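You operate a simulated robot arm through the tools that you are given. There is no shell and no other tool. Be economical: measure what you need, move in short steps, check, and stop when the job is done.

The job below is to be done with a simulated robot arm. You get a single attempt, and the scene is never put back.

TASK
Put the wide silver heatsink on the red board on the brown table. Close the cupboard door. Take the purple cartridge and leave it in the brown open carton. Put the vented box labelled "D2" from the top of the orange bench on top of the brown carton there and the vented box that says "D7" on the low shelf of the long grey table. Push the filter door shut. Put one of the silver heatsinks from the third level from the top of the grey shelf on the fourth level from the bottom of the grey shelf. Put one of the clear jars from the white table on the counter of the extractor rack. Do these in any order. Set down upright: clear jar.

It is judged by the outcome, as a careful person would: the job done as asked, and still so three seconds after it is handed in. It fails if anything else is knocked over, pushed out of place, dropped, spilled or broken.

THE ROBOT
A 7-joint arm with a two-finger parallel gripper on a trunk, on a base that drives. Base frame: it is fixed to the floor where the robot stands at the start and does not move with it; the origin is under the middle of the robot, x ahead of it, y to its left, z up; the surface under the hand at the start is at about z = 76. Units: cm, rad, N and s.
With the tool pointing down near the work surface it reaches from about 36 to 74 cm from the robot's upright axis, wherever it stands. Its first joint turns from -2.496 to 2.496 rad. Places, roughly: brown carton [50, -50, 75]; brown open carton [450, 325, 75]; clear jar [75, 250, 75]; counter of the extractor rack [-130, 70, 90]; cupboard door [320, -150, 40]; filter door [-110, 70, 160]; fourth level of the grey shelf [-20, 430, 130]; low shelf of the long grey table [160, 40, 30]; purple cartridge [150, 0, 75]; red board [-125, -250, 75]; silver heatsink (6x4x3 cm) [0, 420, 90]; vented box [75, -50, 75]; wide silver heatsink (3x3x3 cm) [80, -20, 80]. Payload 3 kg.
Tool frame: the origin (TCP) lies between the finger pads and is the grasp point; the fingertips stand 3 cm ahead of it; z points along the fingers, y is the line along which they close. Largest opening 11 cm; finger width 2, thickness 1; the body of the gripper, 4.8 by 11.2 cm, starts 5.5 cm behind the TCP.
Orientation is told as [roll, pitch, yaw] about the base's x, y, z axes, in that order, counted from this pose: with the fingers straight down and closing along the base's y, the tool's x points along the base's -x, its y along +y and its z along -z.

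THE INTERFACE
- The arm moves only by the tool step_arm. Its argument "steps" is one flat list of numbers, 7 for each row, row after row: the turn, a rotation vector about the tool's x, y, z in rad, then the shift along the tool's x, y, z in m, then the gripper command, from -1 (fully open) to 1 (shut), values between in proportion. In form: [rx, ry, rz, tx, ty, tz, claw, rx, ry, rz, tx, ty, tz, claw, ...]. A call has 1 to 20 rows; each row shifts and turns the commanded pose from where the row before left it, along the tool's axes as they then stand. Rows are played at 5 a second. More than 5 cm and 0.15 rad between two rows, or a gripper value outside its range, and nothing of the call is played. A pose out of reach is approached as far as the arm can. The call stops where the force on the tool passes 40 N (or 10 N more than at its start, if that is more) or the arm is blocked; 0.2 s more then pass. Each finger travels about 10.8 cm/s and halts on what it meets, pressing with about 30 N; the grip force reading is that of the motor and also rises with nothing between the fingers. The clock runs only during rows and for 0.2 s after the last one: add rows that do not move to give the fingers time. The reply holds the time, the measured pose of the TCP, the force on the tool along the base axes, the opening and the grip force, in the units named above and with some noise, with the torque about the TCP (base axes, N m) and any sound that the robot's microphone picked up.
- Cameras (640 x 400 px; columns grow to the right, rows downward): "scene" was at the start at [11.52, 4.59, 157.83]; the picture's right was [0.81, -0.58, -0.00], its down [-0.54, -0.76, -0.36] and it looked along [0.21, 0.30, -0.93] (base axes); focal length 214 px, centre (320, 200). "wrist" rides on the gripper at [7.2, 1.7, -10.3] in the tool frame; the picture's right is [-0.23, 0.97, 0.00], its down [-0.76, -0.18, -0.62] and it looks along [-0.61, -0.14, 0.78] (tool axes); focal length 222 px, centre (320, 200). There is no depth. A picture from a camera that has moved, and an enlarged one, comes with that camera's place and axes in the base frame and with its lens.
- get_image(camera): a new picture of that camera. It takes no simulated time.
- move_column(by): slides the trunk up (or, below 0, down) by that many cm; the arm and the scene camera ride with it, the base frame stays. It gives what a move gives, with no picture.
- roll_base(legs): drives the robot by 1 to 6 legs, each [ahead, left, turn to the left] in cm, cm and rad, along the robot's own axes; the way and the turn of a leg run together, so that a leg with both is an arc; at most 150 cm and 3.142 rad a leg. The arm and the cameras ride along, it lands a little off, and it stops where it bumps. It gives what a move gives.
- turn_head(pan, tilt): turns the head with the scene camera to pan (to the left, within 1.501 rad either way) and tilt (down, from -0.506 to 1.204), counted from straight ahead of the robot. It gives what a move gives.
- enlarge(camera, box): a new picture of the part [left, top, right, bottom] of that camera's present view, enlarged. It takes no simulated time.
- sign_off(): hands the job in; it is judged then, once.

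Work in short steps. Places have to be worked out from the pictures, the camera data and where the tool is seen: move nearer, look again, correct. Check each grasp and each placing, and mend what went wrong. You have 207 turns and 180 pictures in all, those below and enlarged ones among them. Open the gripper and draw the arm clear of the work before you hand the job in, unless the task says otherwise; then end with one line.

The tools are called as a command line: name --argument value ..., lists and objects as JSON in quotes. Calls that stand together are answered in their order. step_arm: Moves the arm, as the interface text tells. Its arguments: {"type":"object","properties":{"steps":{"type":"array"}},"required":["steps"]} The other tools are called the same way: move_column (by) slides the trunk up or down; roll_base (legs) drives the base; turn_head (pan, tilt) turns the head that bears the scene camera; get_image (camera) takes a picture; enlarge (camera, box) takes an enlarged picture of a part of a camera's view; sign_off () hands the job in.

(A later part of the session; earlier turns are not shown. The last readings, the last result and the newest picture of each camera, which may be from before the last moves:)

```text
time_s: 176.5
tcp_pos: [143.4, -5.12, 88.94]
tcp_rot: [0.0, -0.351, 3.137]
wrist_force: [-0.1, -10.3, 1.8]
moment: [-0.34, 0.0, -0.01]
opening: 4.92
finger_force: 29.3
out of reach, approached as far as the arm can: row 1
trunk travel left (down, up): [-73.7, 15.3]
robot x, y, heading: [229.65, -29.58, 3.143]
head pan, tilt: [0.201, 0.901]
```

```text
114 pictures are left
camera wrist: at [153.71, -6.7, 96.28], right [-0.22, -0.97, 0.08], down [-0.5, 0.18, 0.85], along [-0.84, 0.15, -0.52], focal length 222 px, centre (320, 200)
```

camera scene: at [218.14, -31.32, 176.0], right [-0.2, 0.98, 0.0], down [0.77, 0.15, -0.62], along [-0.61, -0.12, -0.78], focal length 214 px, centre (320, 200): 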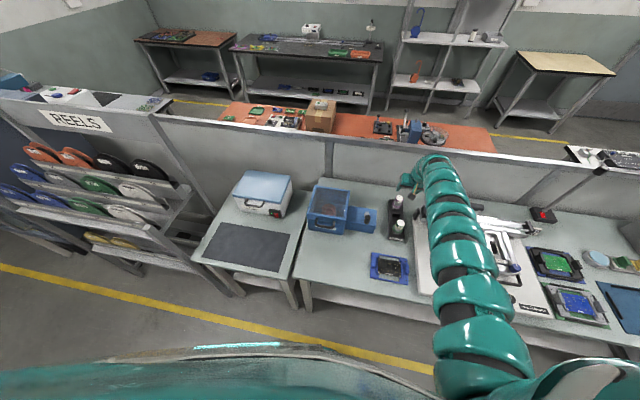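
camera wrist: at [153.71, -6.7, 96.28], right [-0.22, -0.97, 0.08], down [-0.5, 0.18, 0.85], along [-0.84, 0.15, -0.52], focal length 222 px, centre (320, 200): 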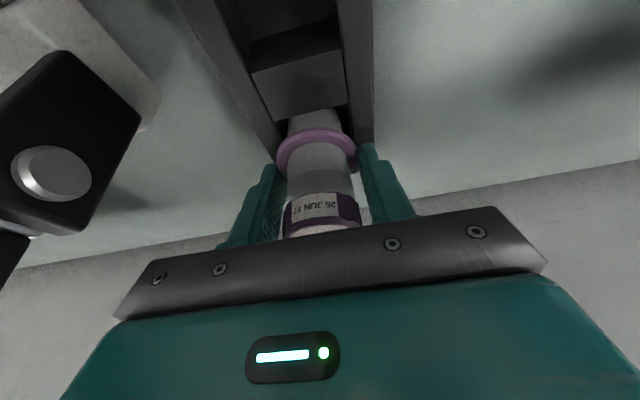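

The tips pinched the flange ring (4.92). I open, rise 1.5 cm, and re-grip on the cap/body above it.

step_arm --steps '[0, 0, 0, 0, 0, 0, -0.3, 0, 0, 0, 0, 0, 0, -0.3]'

move_column --by 1.5

step_arm --steps '[0, 0, 0, 0, 0, 0, 1, 0, 0, 0, 0, 0, 0, 1, 0, 0, 0, 0, 0, 0, 1]'

get_image --camera "wrist"

```text
time_s: 177.1
tcp_pos: [143.38, -4.65, 88.92]
tcp_rot: [0.001, -0.351, 3.133]
wrist_force: [-0.4, -0.2, 0.1]
moment: [0.04, -0.01, -0.03]
opening: 7.13
finger_force: 0.1
trunk travel left (down, up): [-73.7, 15.3]
robot x, y, heading: [229.24, -29.72, 3.136]
head pan, tilt: [0.201, 0.901]
```

```text
time_s: 177.7
tcp_pos: [143.39, -4.75, 90.42]
tcp_rot: [0.003, -0.351, 3.137]
wrist_force: [0.2, -0.4, 0.6]
moment: [0.0, 0.01, -0.03]
opening: 7.18
finger_force: 0.1
trunk travel left (down, up): [-75.2, 13.8]
robot x, y, heading: [229.38, -29.8, 3.147]
head pan, tilt: [0.201, 0.901]
```

```text
time_s: 178.5
tcp_pos: [143.28, -5.05, 90.48]
tcp_rot: [0.001, -0.353, 3.137]
wrist_force: [-0.4, -10.1, 1.9]
moment: [-0.57, -0.01, -0.06]
opening: 3.77
finger_force: 30.0
trunk travel left (down, up): [-75.2, 13.8]
robot x, y, heading: [229.03, -29.89, 3.141]
head pan, tilt: [0.201, 0.901]
```

```text
113 pictures are left
camera wrist: at [153.71, -6.71, 97.78], right [-0.22, -0.97, 0.08], down [-0.5, 0.18, 0.85], along [-0.84, 0.15, -0.52], focal length 222 px, centre (320, 200)
```

wrist: 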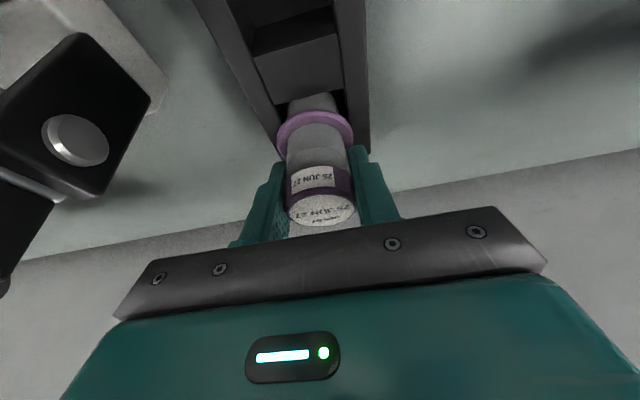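

Good grip (3.77). I lift vertically out of the rack.

move_column --by 5

move_column --by 8.5

get_image --camera "wrist"

enlarge --camera "scene" --box '[340, 130, 500, 230]'

```text
time_s: 179.4
tcp_pos: [143.52, -4.76, 95.37]
tcp_rot: [0.001, -0.352, 3.133]
wrist_force: [0.0, -0.6, -1.8]
moment: [0.01, 0.01, -0.02]
opening: 3.74
finger_force: 30.2
trunk travel left (down, up): [-80.2, 8.8]
robot x, y, heading: [229.39, -29.91, 3.135]
head pan, tilt: [0.201, 0.901]
```

```text
time_s: 180.7
tcp_pos: [143.31, -4.75, 103.83]
tcp_rot: [0.002, -0.35, 3.132]
wrist_force: [0.0, 0.1, -3.1]
moment: [0.01, 0.0, -0.01]
opening: 3.74
finger_force: 30.0
trunk travel left (down, up): [-88.7, 0.3]
robot x, y, heading: [229.02, -30.13, 3.142]
head pan, tilt: [0.201, 0.901]
```

```text
112 pictures are left
camera wrist: at [153.69, -6.43, 111.19], right [-0.22, -0.97, 0.08], down [-0.5, 0.18, 0.85], along [-0.84, 0.15, -0.53], focal length 222 px, centre (320, 200)
```

wrist: 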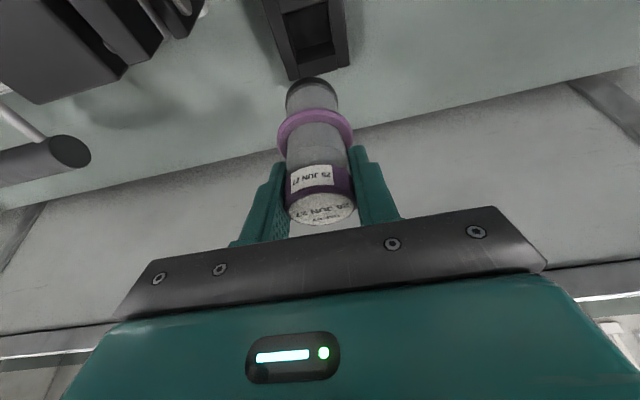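

```text
4.00 times, centred on (420, 180) of scene
camera zoom: at [213.99, -31.28, 175.99], right [-0.2, 0.98, 0.0], down [0.77, 0.15, -0.62], along [-0.61, -0.12, -0.78], focal length 858 px, centre (-80, 280)
```

zoom: 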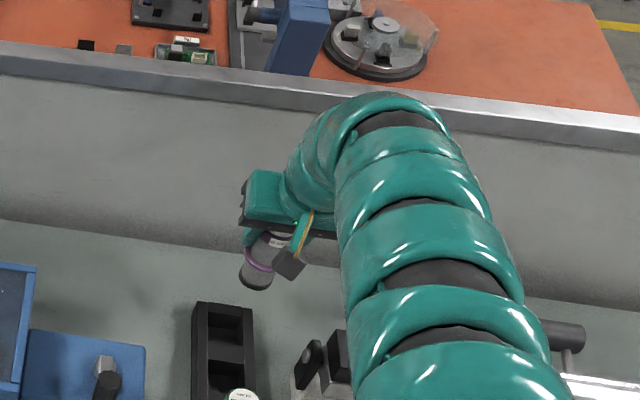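

The cartridge is out and upright. I back off 28 cm, retract the arm extension, then retrace right and out.

roll_base --legs '[[-28, 0, 0]]'

step_arm --steps '[0, 0, 0, 0.0376, 0, -0.0137, 1, 0, 0, 0, 0.0376, 0, -0.0137, 1, 0, 0, 0, 0, 0, 0, 1]'

roll_base --legs '[[0, -60, 0]]'

get_image --camera "scene"

```text
time_s: 182.6
tcp_pos: [171.55, -4.66, 103.87]
tcp_rot: [0.003, -0.351, 3.131]
wrist_force: [-0.3, 0.5, -2.0]
moment: [-0.02, 0.02, 0.01]
opening: 3.77
finger_force: 30.1
trunk travel left (down, up): [-88.7, 0.3]
robot x, y, heading: [257.41, -30.46, 3.14]
head pan, tilt: [0.201, 0.901]
```

```text
time_s: 183.4
tcp_pos: [179.65, -4.55, 103.76]
tcp_rot: [0.002, -0.349, 3.129]
wrist_force: [-0.5, -0.1, -2.5]
moment: [0.02, 0.0, 0.0]
opening: 3.75
finger_force: 29.7
trunk travel left (down, up): [-88.7, 0.3]
robot x, y, heading: [257.19, -30.05, 3.137]
head pan, tilt: [0.201, 0.901]
```

```text
time_s: 186.8
tcp_pos: [179.91, 54.66, 103.8]
tcp_rot: [0.003, -0.353, 3.132]
wrist_force: [-0.6, 0.5, -2.3]
moment: [0.0, -0.01, 0.0]
opening: 3.73
finger_force: 29.8
trunk travel left (down, up): [-88.7, 0.3]
robot x, y, heading: [257.78, 29.35, 3.138]
head pan, tilt: [0.201, 0.901]
```

```text
110 pictures are left
camera scene: at [242.43, 28.12, 176.0], right [-0.2, 0.98, 0.0], down [0.77, 0.15, -0.62], along [-0.61, -0.12, -0.78], focal length 214 px, centre (320, 200)
```

scene: 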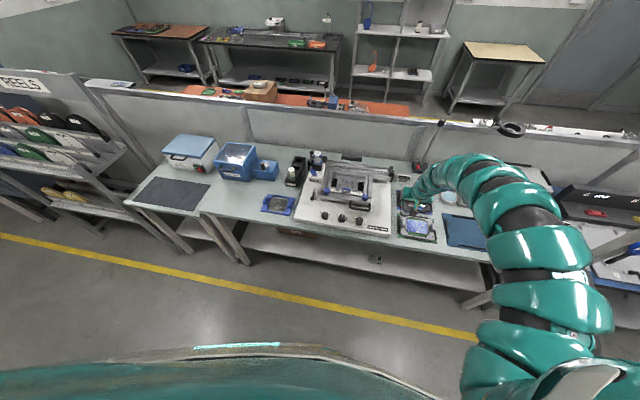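

I back up slightly, turn to face +y, and drive toward the far table with the open carton.

roll_base --legs '[[-14, 0, 0], [0, 0, -1.57], [140, 0, 0], [60, 0, 0]]'

turn_head --pan -1.0 --tilt 0.5

get_image --camera "scene"

```text
time_s: 201.5
tcp_pos: [294.58, 308.27, 103.97]
tcp_rot: [0.002, -0.351, 1.573]
wrist_force: [0.3, 0.4, -2.9]
moment: [0.02, -0.01, 0.01]
opening: 3.68
finger_force: 29.6
trunk travel left (down, up): [-88.7, 0.3]
robot x, y, heading: [270.33, 230.59, 1.575]
head pan, tilt: [0.201, 0.901]
```

```text
time_s: 202.9
tcp_pos: [294.63, 308.27, 103.91]
tcp_rot: [0.002, -0.352, 1.572]
wrist_force: [-0.9, -0.3, -2.4]
moment: [0.0, -0.03, 0.02]
opening: 3.69
finger_force: 30.1
trunk travel left (down, up): [-88.7, 0.3]
robot x, y, heading: [270.27, 230.2, 1.576]
head pan, tilt: [-1.0, 0.499]
```

```text
109 pictures are left
camera scene: at [278.23, 243.32, 179.38], right [0.55, -0.84, 0.0], down [-0.4, -0.26, -0.88], along [0.73, 0.48, -0.48], focal length 214 px, centre (320, 200)
```

scene: 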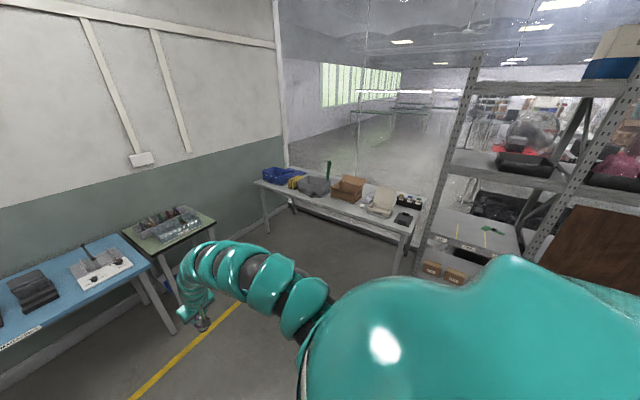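

I turn right toward the table, sidestep left to y≈340 and approach to look into the carton.

roll_base --legs '[[0, 0, -1.57], [0, 112, 0], [60, 0, 0]]'

turn_head --pan -0.1 --tilt 0.7

get_image --camera "scene"

get_image --camera "wrist"

```text
time_s: 215.5
tcp_pos: [407.78, 318.22, 103.93]
tcp_rot: [0.003, -0.351, 0.002]
wrist_force: [0.0, 0.7, -3.5]
moment: [0.0, 0.01, -0.03]
opening: 3.67
finger_force: 30.3
trunk travel left (down, up): [-88.7, 0.3]
robot x, y, heading: [329.72, 342.54, 0.002]
head pan, tilt: [-1.0, 0.499]
```

```text
time_s: 216.7
tcp_pos: [407.79, 318.34, 103.9]
tcp_rot: [0.002, -0.353, 0.0]
wrist_force: [0.2, -0.4, -2.7]
moment: [0.01, 0.01, 0.02]
opening: 3.69
finger_force: 29.8
trunk travel left (down, up): [-88.7, 0.3]
robot x, y, heading: [329.73, 342.76, 0.006]
head pan, tilt: [-0.099, 0.7]
```

```text
108 pictures are left
camera scene: at [346.42, 341.95, 177.61], right [-0.09, -1.0, 0.0], down [-0.64, 0.06, -0.76], along [0.76, -0.07, -0.64], focal length 214 px, centre (320, 200)
```

scene: 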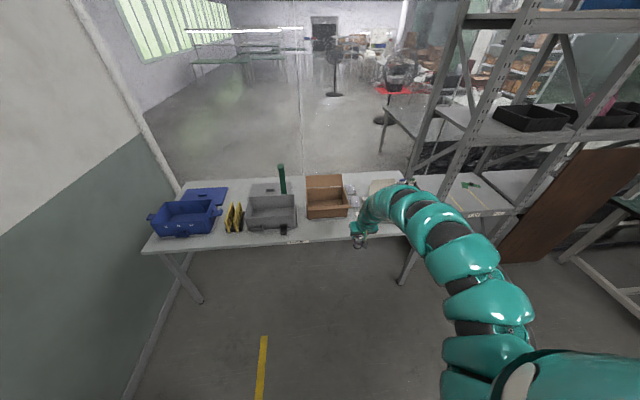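

```text
107 pictures are left
camera wrist: at [397.31, 320.06, 111.23], right [0.21, 0.97, 0.08], down [0.5, -0.18, 0.85], along [0.84, -0.14, -0.53], focal length 222 px, centre (320, 200)
```

wrist: 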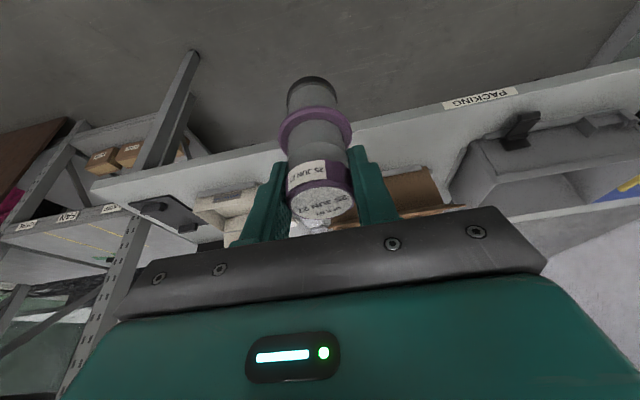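

I enlarge the carton region.

enlarge --camera "scene" --box '[240, 150, 400, 250]'

```text
4.00 times, centred on (320, 200) of scene
camera zoom: at [346.42, 341.95, 177.61], right [-0.09, -1.0, 0.0], down [-0.64, 0.06, -0.76], along [0.76, -0.07, -0.64], focal length 858 px, centre (320, 200)
```

zoom: 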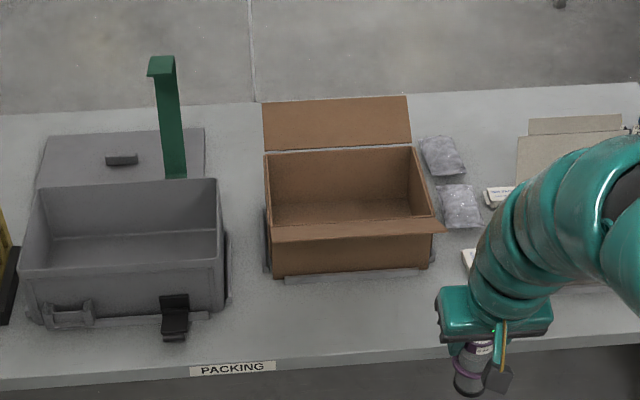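

Carton interior is about x 448–468, y 314–340, rim z≈86, floor ≈77. I drive 50 ahead and 8.7 left to be over its centre.

roll_base --legs '[[0, 8.7, 0], [50, 0, 0]]'

get_image --camera "wrist"

get_image --camera "scene"

```text
time_s: 220.3
tcp_pos: [457.6, 327.29, 103.78]
tcp_rot: [0.002, -0.351, -0.001]
wrist_force: [0.4, -0.1, -2.4]
moment: [0.01, -0.02, 0.01]
opening: 3.66
finger_force: 29.4
trunk travel left (down, up): [-88.7, 0.3]
robot x, y, heading: [379.27, 351.44, 0.008]
head pan, tilt: [-0.099, 0.7]
```

```text
105 pictures are left
camera wrist: at [447.22, 328.98, 111.2], right [0.21, 0.97, 0.08], down [0.5, -0.18, 0.85], along [0.84, -0.14, -0.53], focal length 222 px, centre (320, 200)
```

wrist: 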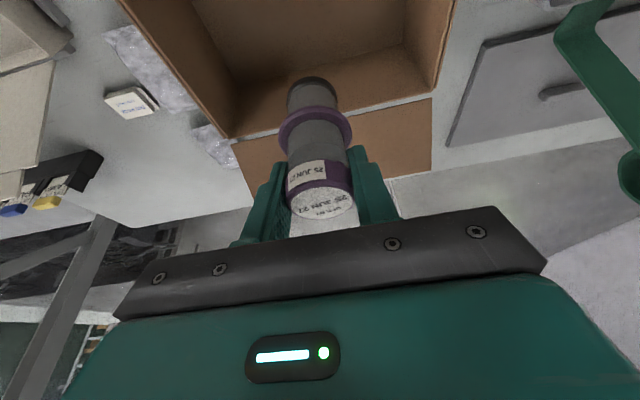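

```text
104 pictures are left
camera scene: at [396.38, 350.92, 177.6], right [-0.09, -1.0, 0.0], down [-0.64, 0.06, -0.76], along [0.76, -0.07, -0.64], focal length 214 px, centre (320, 200)
```

scene: 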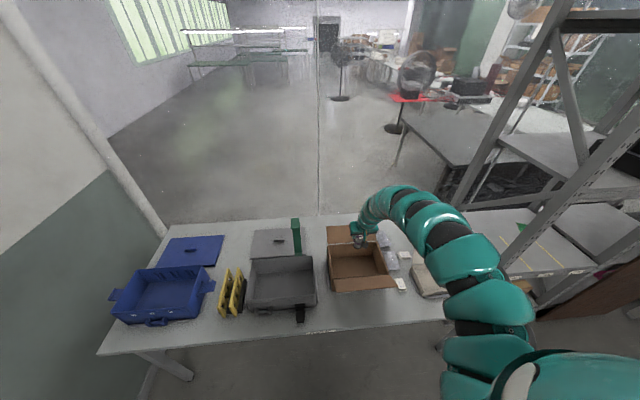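

Over the carton centre. I lower to near the floor.

move_column --by -14.5

get_image --camera "wrist"

get_image --camera "scene"

```text
time_s: 222.0
tcp_pos: [457.62, 327.17, 89.48]
tcp_rot: [0.001, -0.352, -0.001]
wrist_force: [-1.1, -0.1, -3.0]
moment: [0.02, 0.02, 0.0]
opening: 3.65
finger_force: 29.7
trunk travel left (down, up): [-74.2, 14.8]
robot x, y, heading: [379.41, 351.52, -0.002]
head pan, tilt: [-0.099, 0.7]
```

```text
103 pictures are left
camera wrist: at [447.17, 328.98, 96.75], right [0.21, 0.97, 0.08], down [0.5, -0.18, 0.85], along [0.84, -0.14, -0.52], focal length 222 px, centre (320, 200)
```

wrist: 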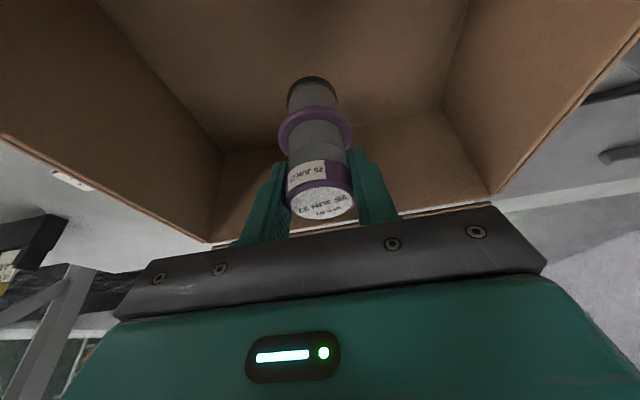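

```text
102 pictures are left
camera scene: at [396.29, 350.93, 163.12], right [-0.09, -1.0, 0.0], down [-0.64, 0.06, -0.76], along [0.76, -0.07, -0.64], focal length 214 px, centre (320, 200)
```

scene: 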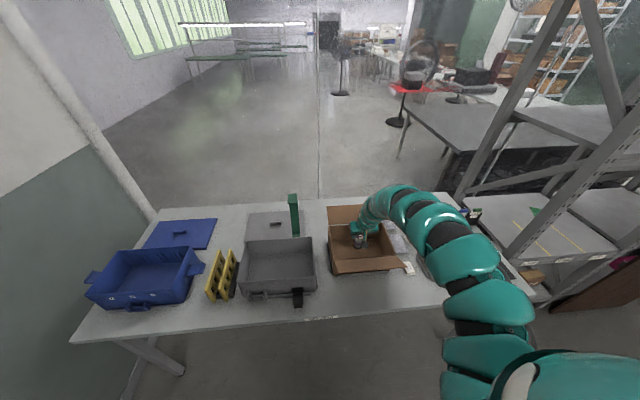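

Inside the carton, not touching yet. I lower in small steps until contact.

move_column --by -1.5

move_column --by -0.7

move_column --by -0.7

move_column --by -0.7

```text
time_s: 222.6
tcp_pos: [457.62, 327.21, 88.02]
tcp_rot: [0.001, -0.351, 0.001]
wrist_force: [-0.6, 0.4, -2.6]
moment: [-0.03, -0.03, -0.02]
opening: 3.67
finger_force: 29.8
trunk travel left (down, up): [-72.7, 16.3]
robot x, y, heading: [379.36, 351.66, 0.009]
head pan, tilt: [-0.099, 0.7]
```

```text
time_s: 223.2
tcp_pos: [457.48, 327.12, 87.27]
tcp_rot: [0.001, -0.353, -0.001]
wrist_force: [-0.1, -0.4, -3.5]
moment: [0.02, 0.01, 0.05]
opening: 3.66
finger_force: 29.6
trunk travel left (down, up): [-72.0, 17.0]
robot x, y, heading: [379.46, 351.66, 0.007]
head pan, tilt: [-0.099, 0.7]
```

```text
time_s: 223.8
tcp_pos: [457.53, 327.16, 86.48]
tcp_rot: [0.002, -0.354, 0.0]
wrist_force: [-0.5, 0.5, -2.6]
moment: [0.0, -0.01, 0.0]
opening: 3.68
finger_force: 29.5
trunk travel left (down, up): [-71.3, 17.7]
robot x, y, heading: [379.62, 351.74, 0.004]
head pan, tilt: [-0.099, 0.7]
```

```text
time_s: 224.3
tcp_pos: [457.45, 327.16, 85.71]
tcp_rot: [0.002, -0.351, -0.001]
wrist_force: [0.0, 0.9, -3.3]
moment: [0.01, 0.02, 0.01]
opening: 3.67
finger_force: 29.9
trunk travel left (down, up): [-70.6, 18.4]
robot x, y, heading: [379.56, 351.54, 0.005]
head pan, tilt: [-0.099, 0.7]
```

move_column --by -0.6

move_column --by -0.6

move_column --by -0.6

move_column --by -0.6

get_image --camera "wrist"

```text
time_s: 224.9
tcp_pos: [457.5, 327.24, 85.22]
tcp_rot: [0.002, -0.354, -0.001]
wrist_force: [-0.4, 0.0, -2.7]
moment: [0.0, 0.0, 0.0]
opening: 3.66
finger_force: 29.9
trunk travel left (down, up): [-70.0, 19.0]
robot x, y, heading: [379.54, 351.45, 0.002]
head pan, tilt: [-0.099, 0.7]
```

```text
time_s: 225.4
tcp_pos: [457.62, 327.3, 84.93]
tcp_rot: [-0.001, -0.359, 0.0]
wrist_force: [0.7, -0.7, 17.8]
moment: [-0.05, 0.17, 0.0]
opening: 3.65
finger_force: 30.1
trunk travel left (down, up): [-69.4, 19.6]
robot x, y, heading: [379.54, 351.67, 0.002]
head pan, tilt: [-0.099, 0.7]
```

```text
time_s: 226.0
tcp_pos: [457.44, 327.28, 84.3]
tcp_rot: [-0.001, -0.359, 0.0]
wrist_force: [4.7, -0.7, 27.4]
moment: [-0.09, -0.27, -0.05]
opening: 3.65
finger_force: 29.8
trunk travel left (down, up): [-68.8, 20.2]
robot x, y, heading: [379.82, 351.5, 0.004]
head pan, tilt: [-0.099, 0.7]
```

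```text
time_s: 226.3
tcp_pos: [457.68, 327.16, 84.28]
tcp_rot: [-0.002, -0.361, 0.0]
wrist_force: [-2.0, 0.6, 14.7]
moment: [0.03, 0.42, -0.02]
opening: 3.64
finger_force: 29.7
trunk travel left (down, up): [-68.6, 20.4]
robot x, y, heading: [379.48, 351.74, 0.001]
head pan, tilt: [-0.099, 0.7]
stopped: the force on the tool passed its limit at 44 N (the readings are from after the stop); the commanded pose is now the measured one
```

```text
101 pictures are left
camera wrist: at [447.28, 328.97, 91.47], right [0.21, 0.97, 0.08], down [0.49, -0.18, 0.85], along [0.84, -0.14, -0.52], focal length 222 px, centre (320, 200)
```

wrist: 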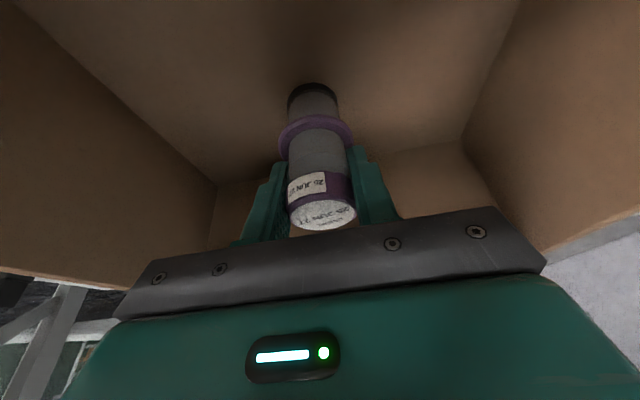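

It stands on the carton floor. I release and lift straight up.

move_column --by 0.4

step_arm --steps '[0, 0, 0, 0, 0, 0, 0.1, 0, 0, 0, 0, 0, 0, -0.3, 0, 0, 0, 0, 0, 0, -0.3]'

move_column --by 19

get_image --camera "wrist"

```text
time_s: 226.8
tcp_pos: [457.54, 327.27, 84.21]
tcp_rot: [0.001, -0.353, 0.003]
wrist_force: [0.1, 0.5, -3.0]
moment: [-0.04, 0.01, 0.0]
opening: 3.65
finger_force: 30.5
trunk travel left (down, up): [-69.0, 20.0]
robot x, y, heading: [379.28, 351.65, 0.003]
head pan, tilt: [-0.099, 0.7]
```

```text
time_s: 227.7
tcp_pos: [457.73, 327.1, 84.26]
tcp_rot: [0.001, -0.354, 0.0]
wrist_force: [0.7, 0.4, 0.2]
moment: [0.03, 0.01, 0.02]
opening: 7.17
finger_force: 0.1
trunk travel left (down, up): [-69.0, 20.0]
robot x, y, heading: [379.39, 351.38, 0.007]
head pan, tilt: [-0.099, 0.7]
```

```text
time_s: 229.7
tcp_pos: [457.69, 327.14, 103.33]
tcp_rot: [-0.002, -0.355, 0.0]
wrist_force: [-0.4, -0.7, -0.1]
moment: [0.02, 0.03, 0.0]
opening: 7.15
finger_force: 0.1
trunk travel left (down, up): [-88.0, 1.0]
robot x, y, heading: [379.54, 352.08, 0.003]
head pan, tilt: [-0.099, 0.7]
```

```text
100 pictures are left
camera wrist: at [447.28, 328.95, 110.63], right [0.21, 0.97, 0.08], down [0.5, -0.18, 0.85], along [0.84, -0.14, -0.52], focal length 222 px, centre (320, 200)
```

wrist: 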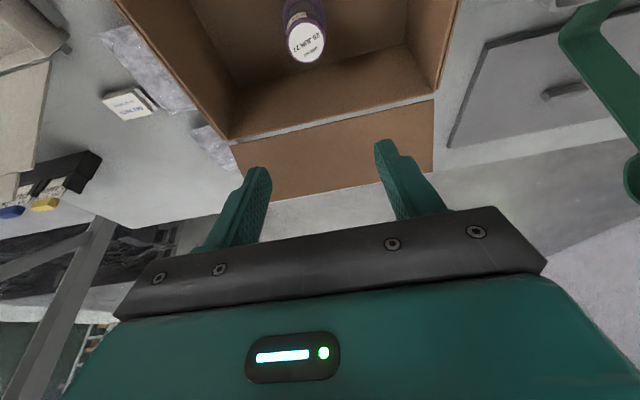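

The cartridge stands in the carton. Next the cupboard door: I back off, turn to −y and drive down the lane at x≈245.

roll_base --legs '[[-132, 0, 0], [0, 0, -1.575], [145, 0, 0], [130, 0, 0]]'

turn_head --pan 0.2 --tilt 0.6

get_image --camera "scene"

```text
time_s: 253.1
tcp_pos: [225.12, -2.22, 103.3]
tcp_rot: [0.001, -0.354, -1.568]
wrist_force: [-0.2, 0.2, 0.8]
moment: [0.01, -0.01, -0.02]
opening: 7.17
finger_force: 0.0
trunk travel left (down, up): [-88.0, 1.0]
robot x, y, heading: [249.75, 76.11, -1.564]
head pan, tilt: [-0.099, 0.7]
```

```text
time_s: 253.9
tcp_pos: [224.99, -2.36, 103.39]
tcp_rot: [0.001, -0.357, -1.57]
wrist_force: [0.1, -0.1, -0.4]
moment: [0.0, -0.01, -0.01]
opening: 7.13
finger_force: 0.0
trunk travel left (down, up): [-88.0, 1.0]
robot x, y, heading: [249.83, 76.37, -1.565]
head pan, tilt: [0.201, 0.6]
```

```text
99 pictures are left
camera scene: at [251.56, 59.35, 177.76], right [-0.98, -0.21, 0.0], down [-0.12, 0.55, -0.82], along [0.17, -0.81, -0.57], focal length 214 px, centre (320, 200)
```

scene: 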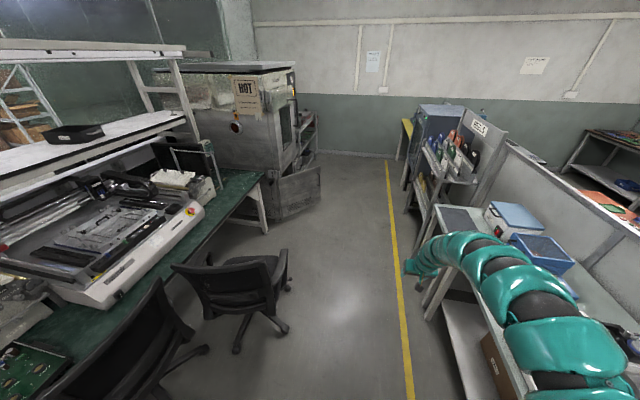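

I enlarge on the oven's lower cupboard with the open door.

enlarge --camera "scene" --box '[200, 120, 360, 220]'

```text
4.00 times, centred on (280, 170) of scene
camera zoom: at [251.56, 59.35, 177.76], right [-0.98, -0.21, 0.0], down [-0.12, 0.55, -0.82], along [0.17, -0.81, -0.57], focal length 858 px, centre (480, 320)
```

zoom: 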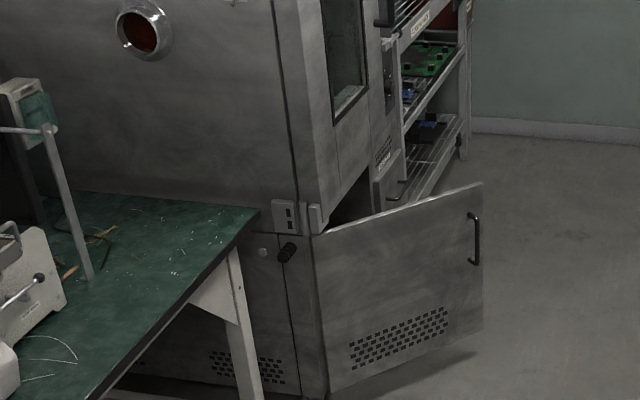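

The door hinge is at about (338,-131) and the free edge at (300,-171), 45° open. Pushing +x at y≈-165 will close it. I drive down the lane, past the chair, and turn to face +x.

roll_base --legs '[[0, -10, 0], [150, 0, 0], [62, 0, 0], [0, 0, 1.57]]'

turn_head --pan -0.2 --tilt 0.8

get_image --camera "scene"

```text
time_s: 268.9
tcp_pos: [316.5, -161.47, 103.35]
tcp_rot: [0.0, -0.356, -0.023]
wrist_force: [0.2, 0.2, 0.7]
moment: [0.01, -0.01, -0.03]
opening: 7.16
finger_force: 0.1
trunk travel left (down, up): [-88.0, 1.0]
robot x, y, heading: [238.66, -135.16, -0.02]
head pan, tilt: [0.201, 0.6]
```

```text
time_s: 269.8
tcp_pos: [316.49, -161.54, 103.35]
tcp_rot: [0.0, -0.355, -0.023]
wrist_force: [-0.3, -0.4, -0.2]
moment: [0.02, -0.02, -0.02]
opening: 7.16
finger_force: 0.1
trunk travel left (down, up): [-88.0, 1.0]
robot x, y, heading: [239.04, -135.58, -0.016]
head pan, tilt: [-0.201, 0.799]
```

```text
97 pictures are left
camera scene: at [255.03, -137.13, 176.07], right [-0.22, -0.98, 0.0], down [-0.7, 0.15, -0.7], along [0.68, -0.15, -0.72], focal length 214 px, centre (320, 200)
```

scene: 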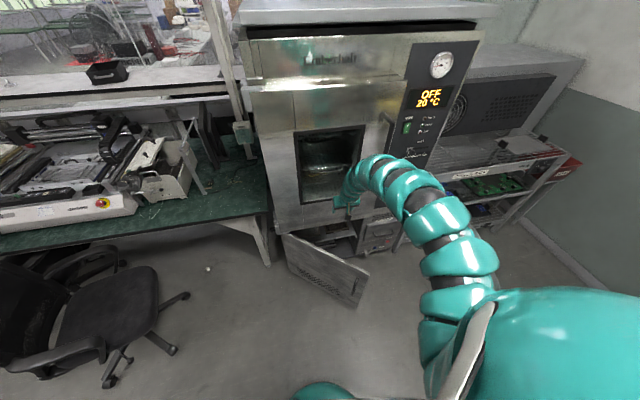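

I back 22 cm, close the fingers, tilt more so the tips lead, and lower to about z=45.

roll_base --legs '[[-24, 0, 0]]'

step_arm --steps '[0, -0.13, 0, 0, 0, 0, 1, 0, -0.13, 0, 0, 0, 0, 1, 0, -0.13, 0, 0, 0, 0, 1, 0, 0, 0, 0, 0, 0, 1]'

move_column --by -40

move_column --by -18

get_image --camera "scene"

```text
time_s: 271.5
tcp_pos: [292.45, -161.18, 103.35]
tcp_rot: [-0.001, -0.356, -0.022]
wrist_force: [0.2, 0.0, 0.0]
moment: [0.02, 0.0, 0.0]
opening: 7.16
finger_force: 0.0
trunk travel left (down, up): [-88.0, 1.0]
robot x, y, heading: [214.76, -134.97, -0.023]
head pan, tilt: [-0.201, 0.799]
```

```text
time_s: 272.5
tcp_pos: [292.39, -161.26, 103.42]
tcp_rot: [-0.001, -0.616, -0.025]
wrist_force: [-0.1, -0.4, 0.4]
moment: [-0.02, 0.01, -0.03]
opening: 0.01
finger_force: 29.2
out of reach, approached as far as the arm can: row 3
trunk travel left (down, up): [-88.0, 1.0]
robot x, y, heading: [214.65, -134.99, -0.016]
head pan, tilt: [-0.201, 0.799]
```

```text
time_s: 276.4
tcp_pos: [292.42, -161.12, 63.3]
tcp_rot: [0.0, -0.616, -0.024]
wrist_force: [-0.6, 0.3, -0.1]
moment: [-0.01, 0.04, 0.01]
opening: 0.0
finger_force: 30.5
trunk travel left (down, up): [-48.0, 41.0]
robot x, y, heading: [215.27, -134.96, -0.018]
head pan, tilt: [-0.201, 0.799]
```

```text
time_s: 278.4
tcp_pos: [292.42, -161.19, 45.41]
tcp_rot: [0.0, -0.615, -0.022]
wrist_force: [-0.5, 0.5, -0.3]
moment: [0.02, 0.0, 0.01]
opening: 0.0
finger_force: 29.9
trunk travel left (down, up): [-30.0, 59.0]
robot x, y, heading: [214.64, -134.77, -0.024]
head pan, tilt: [-0.201, 0.799]
```

```text
96 pictures are left
camera scene: at [231.07, -136.74, 118.08], right [-0.22, -0.98, 0.0], down [-0.7, 0.16, -0.7], along [0.68, -0.15, -0.72], focal length 214 px, centre (320, 200)
```

scene: 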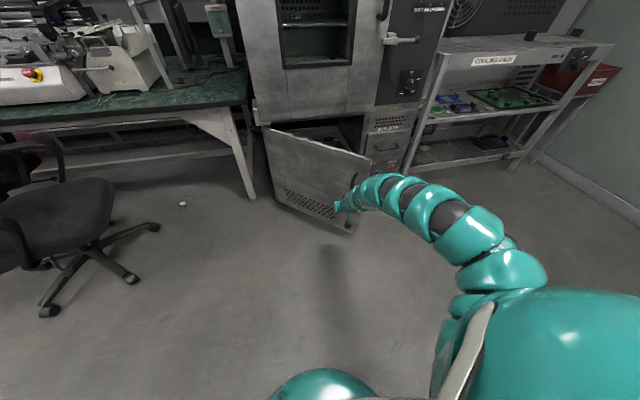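

Tip is in front of the door. I push by driving forward in stages.

roll_base --legs '[[20, 0, 0], [10, 0, 0]]'

get_image --camera "scene"

```text
time_s: 280.7
tcp_pos: [322.5, -161.5, 45.37]
tcp_rot: [0.001, -0.616, -0.023]
wrist_force: [-0.6, 0.1, 0.1]
moment: [-0.01, 0.02, 0.03]
opening: 0.01
finger_force: 30.4
trunk travel left (down, up): [-30.0, 59.0]
robot x, y, heading: [244.85, -135.15, -0.018]
head pan, tilt: [-0.201, 0.799]
```

```text
95 pictures are left
camera scene: at [261.04, -137.24, 118.07], right [-0.22, -0.98, 0.0], down [-0.7, 0.15, -0.7], along [0.68, -0.15, -0.72], focal length 214 px, centre (320, 200)
```

scene: 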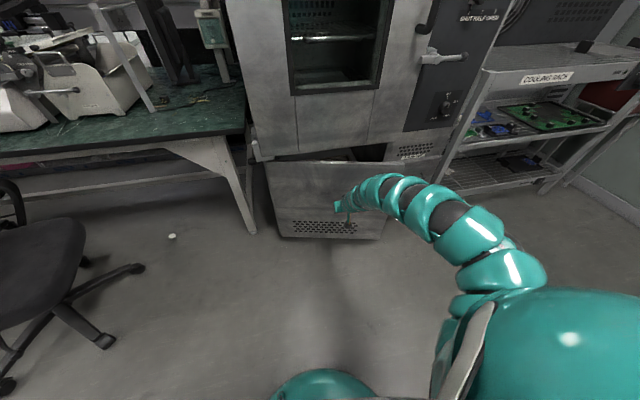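

The door swings freely and is nearly shut. I keep pushing in small increments.

roll_base --legs '[[6, 0, 0], [4, 0, 0]]'

roll_base --legs '[[2, 0, 0]]'

get_image --camera "scene"

```text
time_s: 282.1
tcp_pos: [332.43, -161.85, 45.33]
tcp_rot: [0.0, -0.616, -0.018]
wrist_force: [0.3, -0.1, 0.1]
moment: [-0.03, 0.0, 0.01]
opening: 0.0
finger_force: 30.0
trunk travel left (down, up): [-30.0, 59.0]
robot x, y, heading: [254.92, -135.63, -0.019]
head pan, tilt: [-0.201, 0.799]
```

```text
time_s: 282.9
tcp_pos: [334.44, -161.7, 45.3]
tcp_rot: [-0.001, -0.616, -0.022]
wrist_force: [-0.1, 0.5, 0.7]
moment: [0.02, 0.0, -0.01]
opening: 0.0
finger_force: 29.4
trunk travel left (down, up): [-30.0, 59.0]
robot x, y, heading: [256.98, -135.16, -0.02]
head pan, tilt: [-0.201, 0.799]
```

```text
94 pictures are left
camera scene: at [273.01, -137.44, 118.07], right [-0.22, -0.98, 0.0], down [-0.7, 0.15, -0.7], along [0.68, -0.15, -0.72], focal length 214 px, centre (320, 200)
```

scene: 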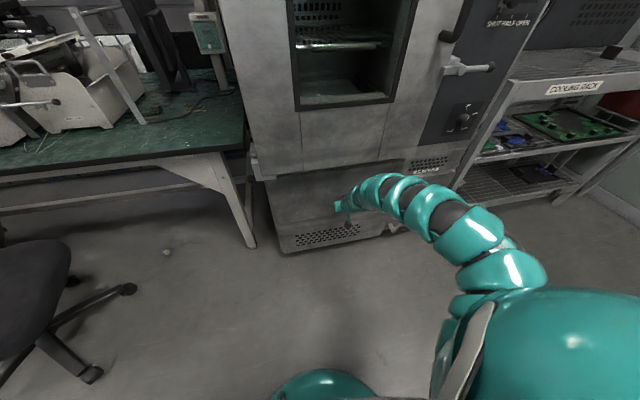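

No resistance yet; I continue in small pushes until it meets the stop.

roll_base --legs '[[1.5, 0, 0]]'

roll_base --legs '[[1.5, 0, 0]]'

enlarge --camera "scene" --box '[220, 130, 460, 280]'

```text
time_s: 283.8
tcp_pos: [335.31, -161.79, 45.25]
tcp_rot: [0.004, -0.609, -0.022]
wrist_force: [-1.8, 0.3, 0.3]
moment: [0.04, 0.05, 0.03]
opening: 0.0
finger_force: 30.0
trunk travel left (down, up): [-30.0, 59.0]
robot x, y, heading: [257.64, -135.58, -0.019]
head pan, tilt: [-0.201, 0.799]
stopped in leg 1: the force on the tool passed its limit at 113 N (the readings are from after the stop); the commanded pose is now the measured one
```

```text
time_s: 284.5
tcp_pos: [335.39, -161.85, 44.81]
tcp_rot: [0.005, -0.593, -0.025]
wrist_force: [-2.7, 0.9, 1.4]
moment: [0.0, 0.01, 0.03]
opening: 0.0
finger_force: 30.1
trunk travel left (down, up): [-30.0, 59.0]
robot x, y, heading: [258.74, -135.74, -0.018]
head pan, tilt: [-0.201, 0.799]
stopped in leg 1: the force on the tool passed its limit at 64 N (the readings are from after the stop); the commanded pose is now the measured one
```

```text
2.67 times, centred on (340, 205) of scene
camera zoom: at [274.54, -137.48, 118.06], right [-0.22, -0.98, 0.0], down [-0.7, 0.16, -0.7], along [0.68, -0.15, -0.72], focal length 572 px, centre (267, 187)
```

zoom: 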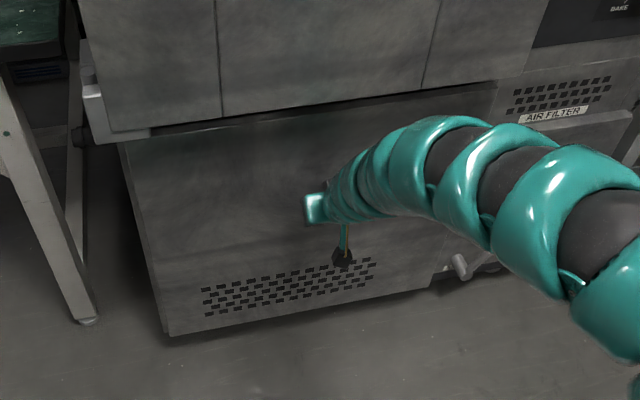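

It met its stop — shut. I back away, raise, and verify.

roll_base --legs '[[-30, 0, 0]]'

get_image --camera "scene"

move_column --by 40

move_column --by 18

```text
time_s: 286.6
tcp_pos: [305.49, -161.24, 44.79]
tcp_rot: [0.003, -0.596, -0.026]
wrist_force: [-0.4, -0.1, 0.1]
moment: [-0.02, 0.02, 0.01]
opening: 0.01
finger_force: 30.0
trunk travel left (down, up): [-30.0, 59.0]
robot x, y, heading: [228.46, -135.1, -0.016]
head pan, tilt: [-0.201, 0.799]
```

```text
92 pictures are left
camera scene: at [244.68, -136.95, 118.07], right [-0.22, -0.98, 0.0], down [-0.7, 0.16, -0.7], along [0.68, -0.15, -0.72], focal length 214 px, centre (320, 200)
```

scene: 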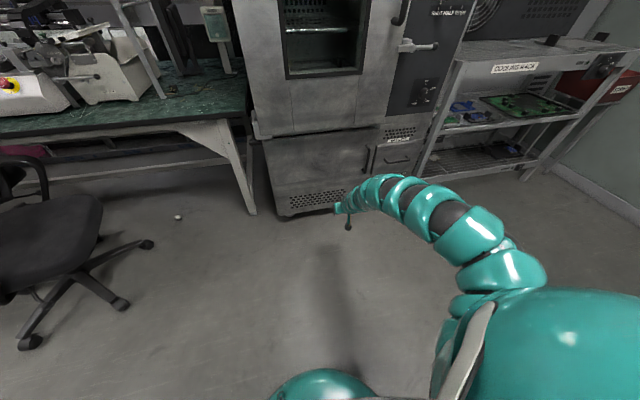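

```text
time_s: 290.4
tcp_pos: [305.51, -161.27, 84.74]
tcp_rot: [0.003, -0.594, -0.025]
wrist_force: [-0.2, 0.0, 0.2]
moment: [-0.02, 0.01, 0.02]
opening: 0.0
finger_force: 29.9
trunk travel left (down, up): [-70.0, 19.0]
robot x, y, heading: [228.5, -134.84, -0.02]
head pan, tilt: [-0.201, 0.799]
```

```text
time_s: 292.4
tcp_pos: [305.57, -161.35, 102.79]
tcp_rot: [0.003, -0.596, -0.024]
wrist_force: [0.6, -0.3, -0.6]
moment: [-0.02, -0.05, 0.0]
opening: 0.0
finger_force: 30.6
trunk travel left (down, up): [-88.0, 1.0]
robot x, y, heading: [228.36, -135.31, -0.016]
head pan, tilt: [-0.201, 0.799]
```

Cupboard closed. Now to the grey shelf: I turn left, retrace the lane north and pass the gap westwards.

roll_base --legs '[[0, 0, 1.587], [150, 0, 0], [150, 0, 0], [135, 0, 0]]'

roll_base --legs '[[0, 0, 1.57], [0, -45, 0]]'

```text
time_s: 317.0
tcp_pos: [254.29, 376.16, 102.81]
tcp_rot: [0.002, -0.596, 1.563]
wrist_force: [0.2, 0.3, 0.2]
moment: [-0.01, 0.02, 0.01]
opening: 0.0
finger_force: 29.7
trunk travel left (down, up): [-88.0, 1.0]
robot x, y, heading: [229.0, 298.35, 1.573]
head pan, tilt: [-0.201, 0.799]
```

```text
time_s: 323.6
tcp_pos: [151.81, 368.98, 102.81]
tcp_rot: [0.004, -0.595, 3.137]
wrist_force: [0.2, -0.3, 0.3]
moment: [-0.01, -0.03, -0.02]
opening: 0.0
finger_force: 29.9
trunk travel left (down, up): [-88.0, 1.0]
robot x, y, heading: [228.95, 343.97, -3.142]
head pan, tilt: [-0.201, 0.799]
```

roll_base --legs '[[130, 0, 0], [124, 0, 0], [0, 47, 0], [0, 0, -1.57]]'

turn_head --pan 0 --tilt 0.35

get_image --camera "scene"

```text
time_s: 342.2
tcp_pos: [-2.37, 374.88, 102.87]
tcp_rot: [0.003, -0.596, 1.572]
wrist_force: [0.2, 0.0, 0.5]
moment: [0.01, 0.0, 0.02]
opening: 0.01
finger_force: 30.2
trunk travel left (down, up): [-88.0, 1.0]
robot x, y, heading: [-26.7, 296.93, 1.581]
head pan, tilt: [-0.201, 0.799]
```

```text
time_s: 343.1
tcp_pos: [-2.46, 374.69, 102.83]
tcp_rot: [0.003, -0.595, 1.571]
wrist_force: [-0.4, 0.5, 0.6]
moment: [0.01, 0.0, 0.01]
opening: 0.0
finger_force: 29.9
trunk travel left (down, up): [-88.0, 1.0]
robot x, y, heading: [-26.95, 297.33, 1.584]
head pan, tilt: [0.0, 0.351]
```

```text
91 pictures are left
camera scene: at [-26.49, 314.55, 180.03], right [1.0, 0.01, 0.0], down [0.0, -0.34, -0.94], along [-0.01, 0.94, -0.34], focal length 214 px, centre (320, 200)
```

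scene: 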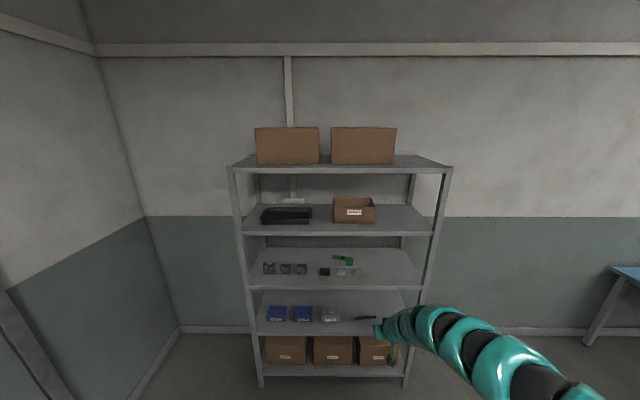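

Levels are at z≈50, 87, 122, 158. I enlarge level 3 for the silver heatsinks.

enlarge --camera "scene" --box '[240, 190, 440, 315]'

enlarge --camera "scene" --box '[250, 245, 410, 345]'

get_image --camera "wrist"

```text
3.20 times, centred on (340, 252) of scene
camera zoom: at [-26.49, 314.55, 180.03], right [1.0, 0.01, 0.0], down [0.0, -0.34, -0.94], along [-0.01, 0.94, -0.34], focal length 686 px, centre (256, 32)
```

zoom: 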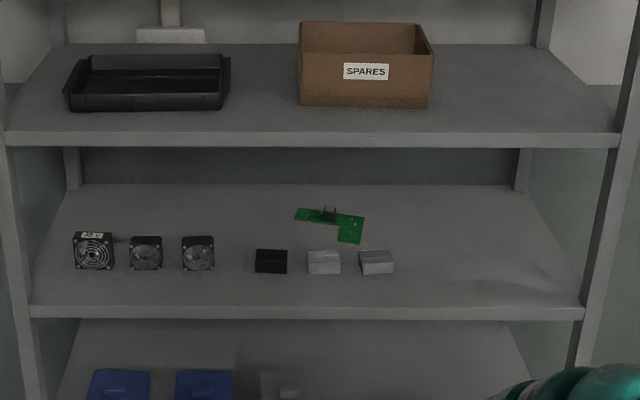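

```text
4.00 times, centred on (330, 295) of scene
camera zoom: at [-26.49, 314.55, 180.03], right [1.0, 0.01, 0.0], down [0.0, -0.34, -0.94], along [-0.01, 0.94, -0.34], focal length 858 px, centre (280, -180)
```

zoom: 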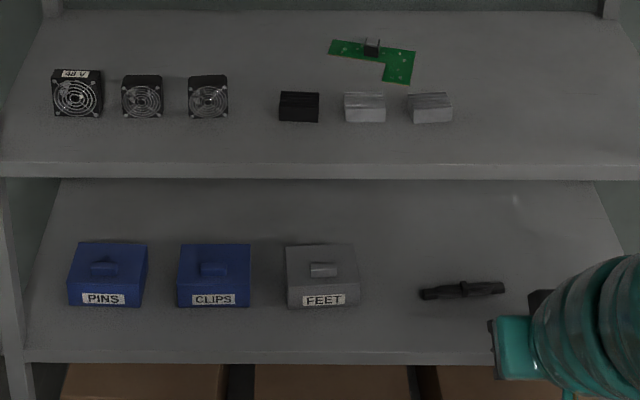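

```text
88 pictures are left
camera wrist: at [-4.09, 363.05, 107.46], right [-0.97, 0.18, 0.13], down [0.18, 0.28, 0.94], along [0.14, 0.94, -0.31], focal length 222 px, centre (320, 200)
```

wrist: 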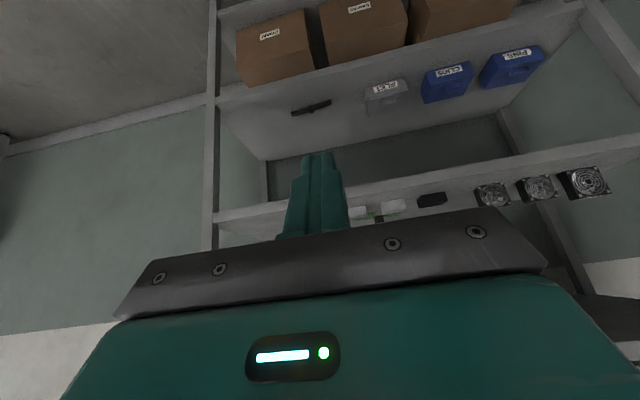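

The rightmost silver heatsink is at about (-4,430), level 3 surface ≈88.7, level 4 ≈125. I first test whether the arm can reach level-4 height here, in free space.

step_arm --steps '[0, 0, 0, -0.0226, 0, -0.033, -0.45, 0, 0, 0, -0.0226, 0, -0.033, -0.45, 0, 0, 0, -0.0226, 0, -0.033, -0.45, 0, 0, 0, -0.0226, 0, -0.033, -0.45, 0, 0, 0, -0.0226, 0, -0.033, -0.45, 0, 0, 0, -0.0226, 0, -0.033, -0.45, 0, 0, 0, -0.0226, 0, -0.033, -0.45, 0, 0, 0, 0, 0, 0, -0.45]'

```text
time_s: 344.9
tcp_pos: [-1.53, 381.91, 127.99]
tcp_rot: [0.003, -0.594, 1.573]
wrist_force: [-0.2, 0.5, -0.4]
moment: [0.0, 0.0, 0.01]
opening: 7.98
finger_force: 0.0
out of reach, approached as far as the arm can: row 1, 2, 3, 4, 5, 6
trunk travel left (down, up): [-88.0, 1.0]
robot x, y, heading: [-26.81, 297.13, 1.582]
head pan, tilt: [0.0, 0.351]
```

Reachable. I add a bit more tilt and height, then use the trunk to go down to level 3.

step_arm --steps '[0, -0.14, 0, 0, 0, 0, -0.45, 0, 0, 0, -0.027, 0, -0.029, -0.45, 0, 0, 0, 0, 0, 0, -0.45]'

move_column --by -32

get_image --camera "wrist"

```text
time_s: 345.8
tcp_pos: [-1.93, 383.08, 131.83]
tcp_rot: [-0.001, -0.643, 1.594]
wrist_force: [0.2, -0.4, -0.2]
moment: [-0.01, 0.03, 0.03]
opening: 7.98
finger_force: 0.1
out of reach, approached as far as the arm can: row 1
trunk travel left (down, up): [-88.0, 1.0]
robot x, y, heading: [-26.56, 297.4, 1.576]
head pan, tilt: [0.0, 0.351]
```

```text
time_s: 348.9
tcp_pos: [-2.01, 383.04, 99.88]
tcp_rot: [0.0, -0.644, 1.593]
wrist_force: [0.2, 0.4, 0.5]
moment: [-0.01, -0.02, -0.01]
opening: 7.98
finger_force: 0.0
trunk travel left (down, up): [-56.0, 33.0]
robot x, y, heading: [-26.57, 297.1, 1.586]
head pan, tilt: [0.0, 0.351]
```

```text
87 pictures are left
camera wrist: at [-3.41, 371.03, 103.91], right [-0.98, 0.16, 0.14], down [0.17, 0.24, 0.96], along [0.12, 0.96, -0.26], focal length 222 px, centre (320, 200)
```

wrist: 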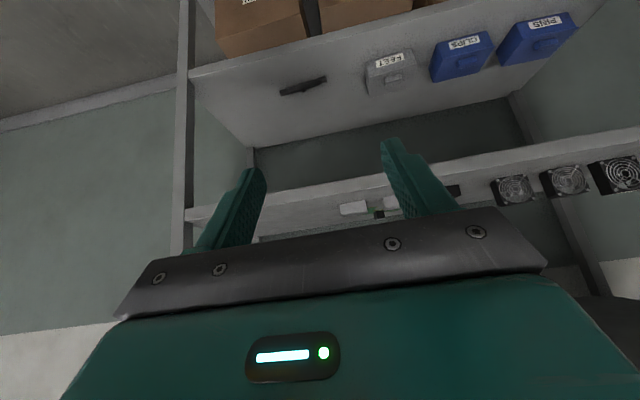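

I shift left 3 cm, drive in 28 cm at z≈97 and look again.

move_column --by -3

roll_base --legs '[[0, 3, 0], [28, 0, 0]]'

get_image --camera "wrist"

get_image --camera "scene"

```text
time_s: 349.7
tcp_pos: [-1.97, 382.85, 96.83]
tcp_rot: [0.0, -0.644, 1.593]
wrist_force: [-0.4, -0.4, 0.5]
moment: [0.01, 0.02, 0.02]
opening: 7.99
finger_force: 0.0
trunk travel left (down, up): [-53.0, 36.0]
robot x, y, heading: [-26.56, 297.19, 1.583]
head pan, tilt: [0.0, 0.351]
```

```text
time_s: 352.1
tcp_pos: [-4.91, 410.81, 96.68]
tcp_rot: [0.0, -0.644, 1.592]
wrist_force: [0.1, -1.1, -0.3]
moment: [0.0, 0.0, -0.03]
opening: 7.98
finger_force: 0.1
trunk travel left (down, up): [-53.0, 36.0]
robot x, y, heading: [-30.05, 325.09, 1.572]
head pan, tilt: [0.0, 0.351]
```

```text
86 pictures are left
camera wrist: at [-6.35, 398.83, 100.85], right [-0.98, 0.16, 0.14], down [0.17, 0.24, 0.96], along [0.12, 0.96, -0.26], focal length 222 px, centre (320, 200)
```

wrist: 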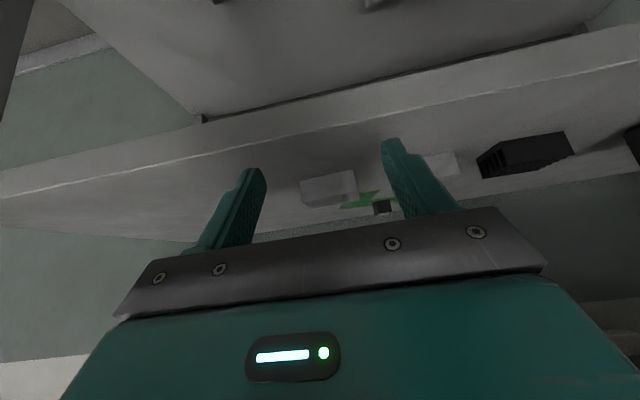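

```text
85 pictures are left
camera scene: at [-29.62, 342.45, 145.02], right [1.0, 0.0, 0.0], down [0.0, -0.34, -0.94], along [0.0, 0.94, -0.34], focal length 214 px, centre (320, 200)
```

scene: 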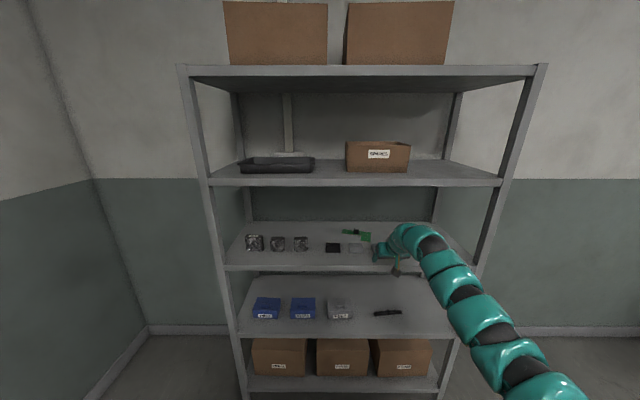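

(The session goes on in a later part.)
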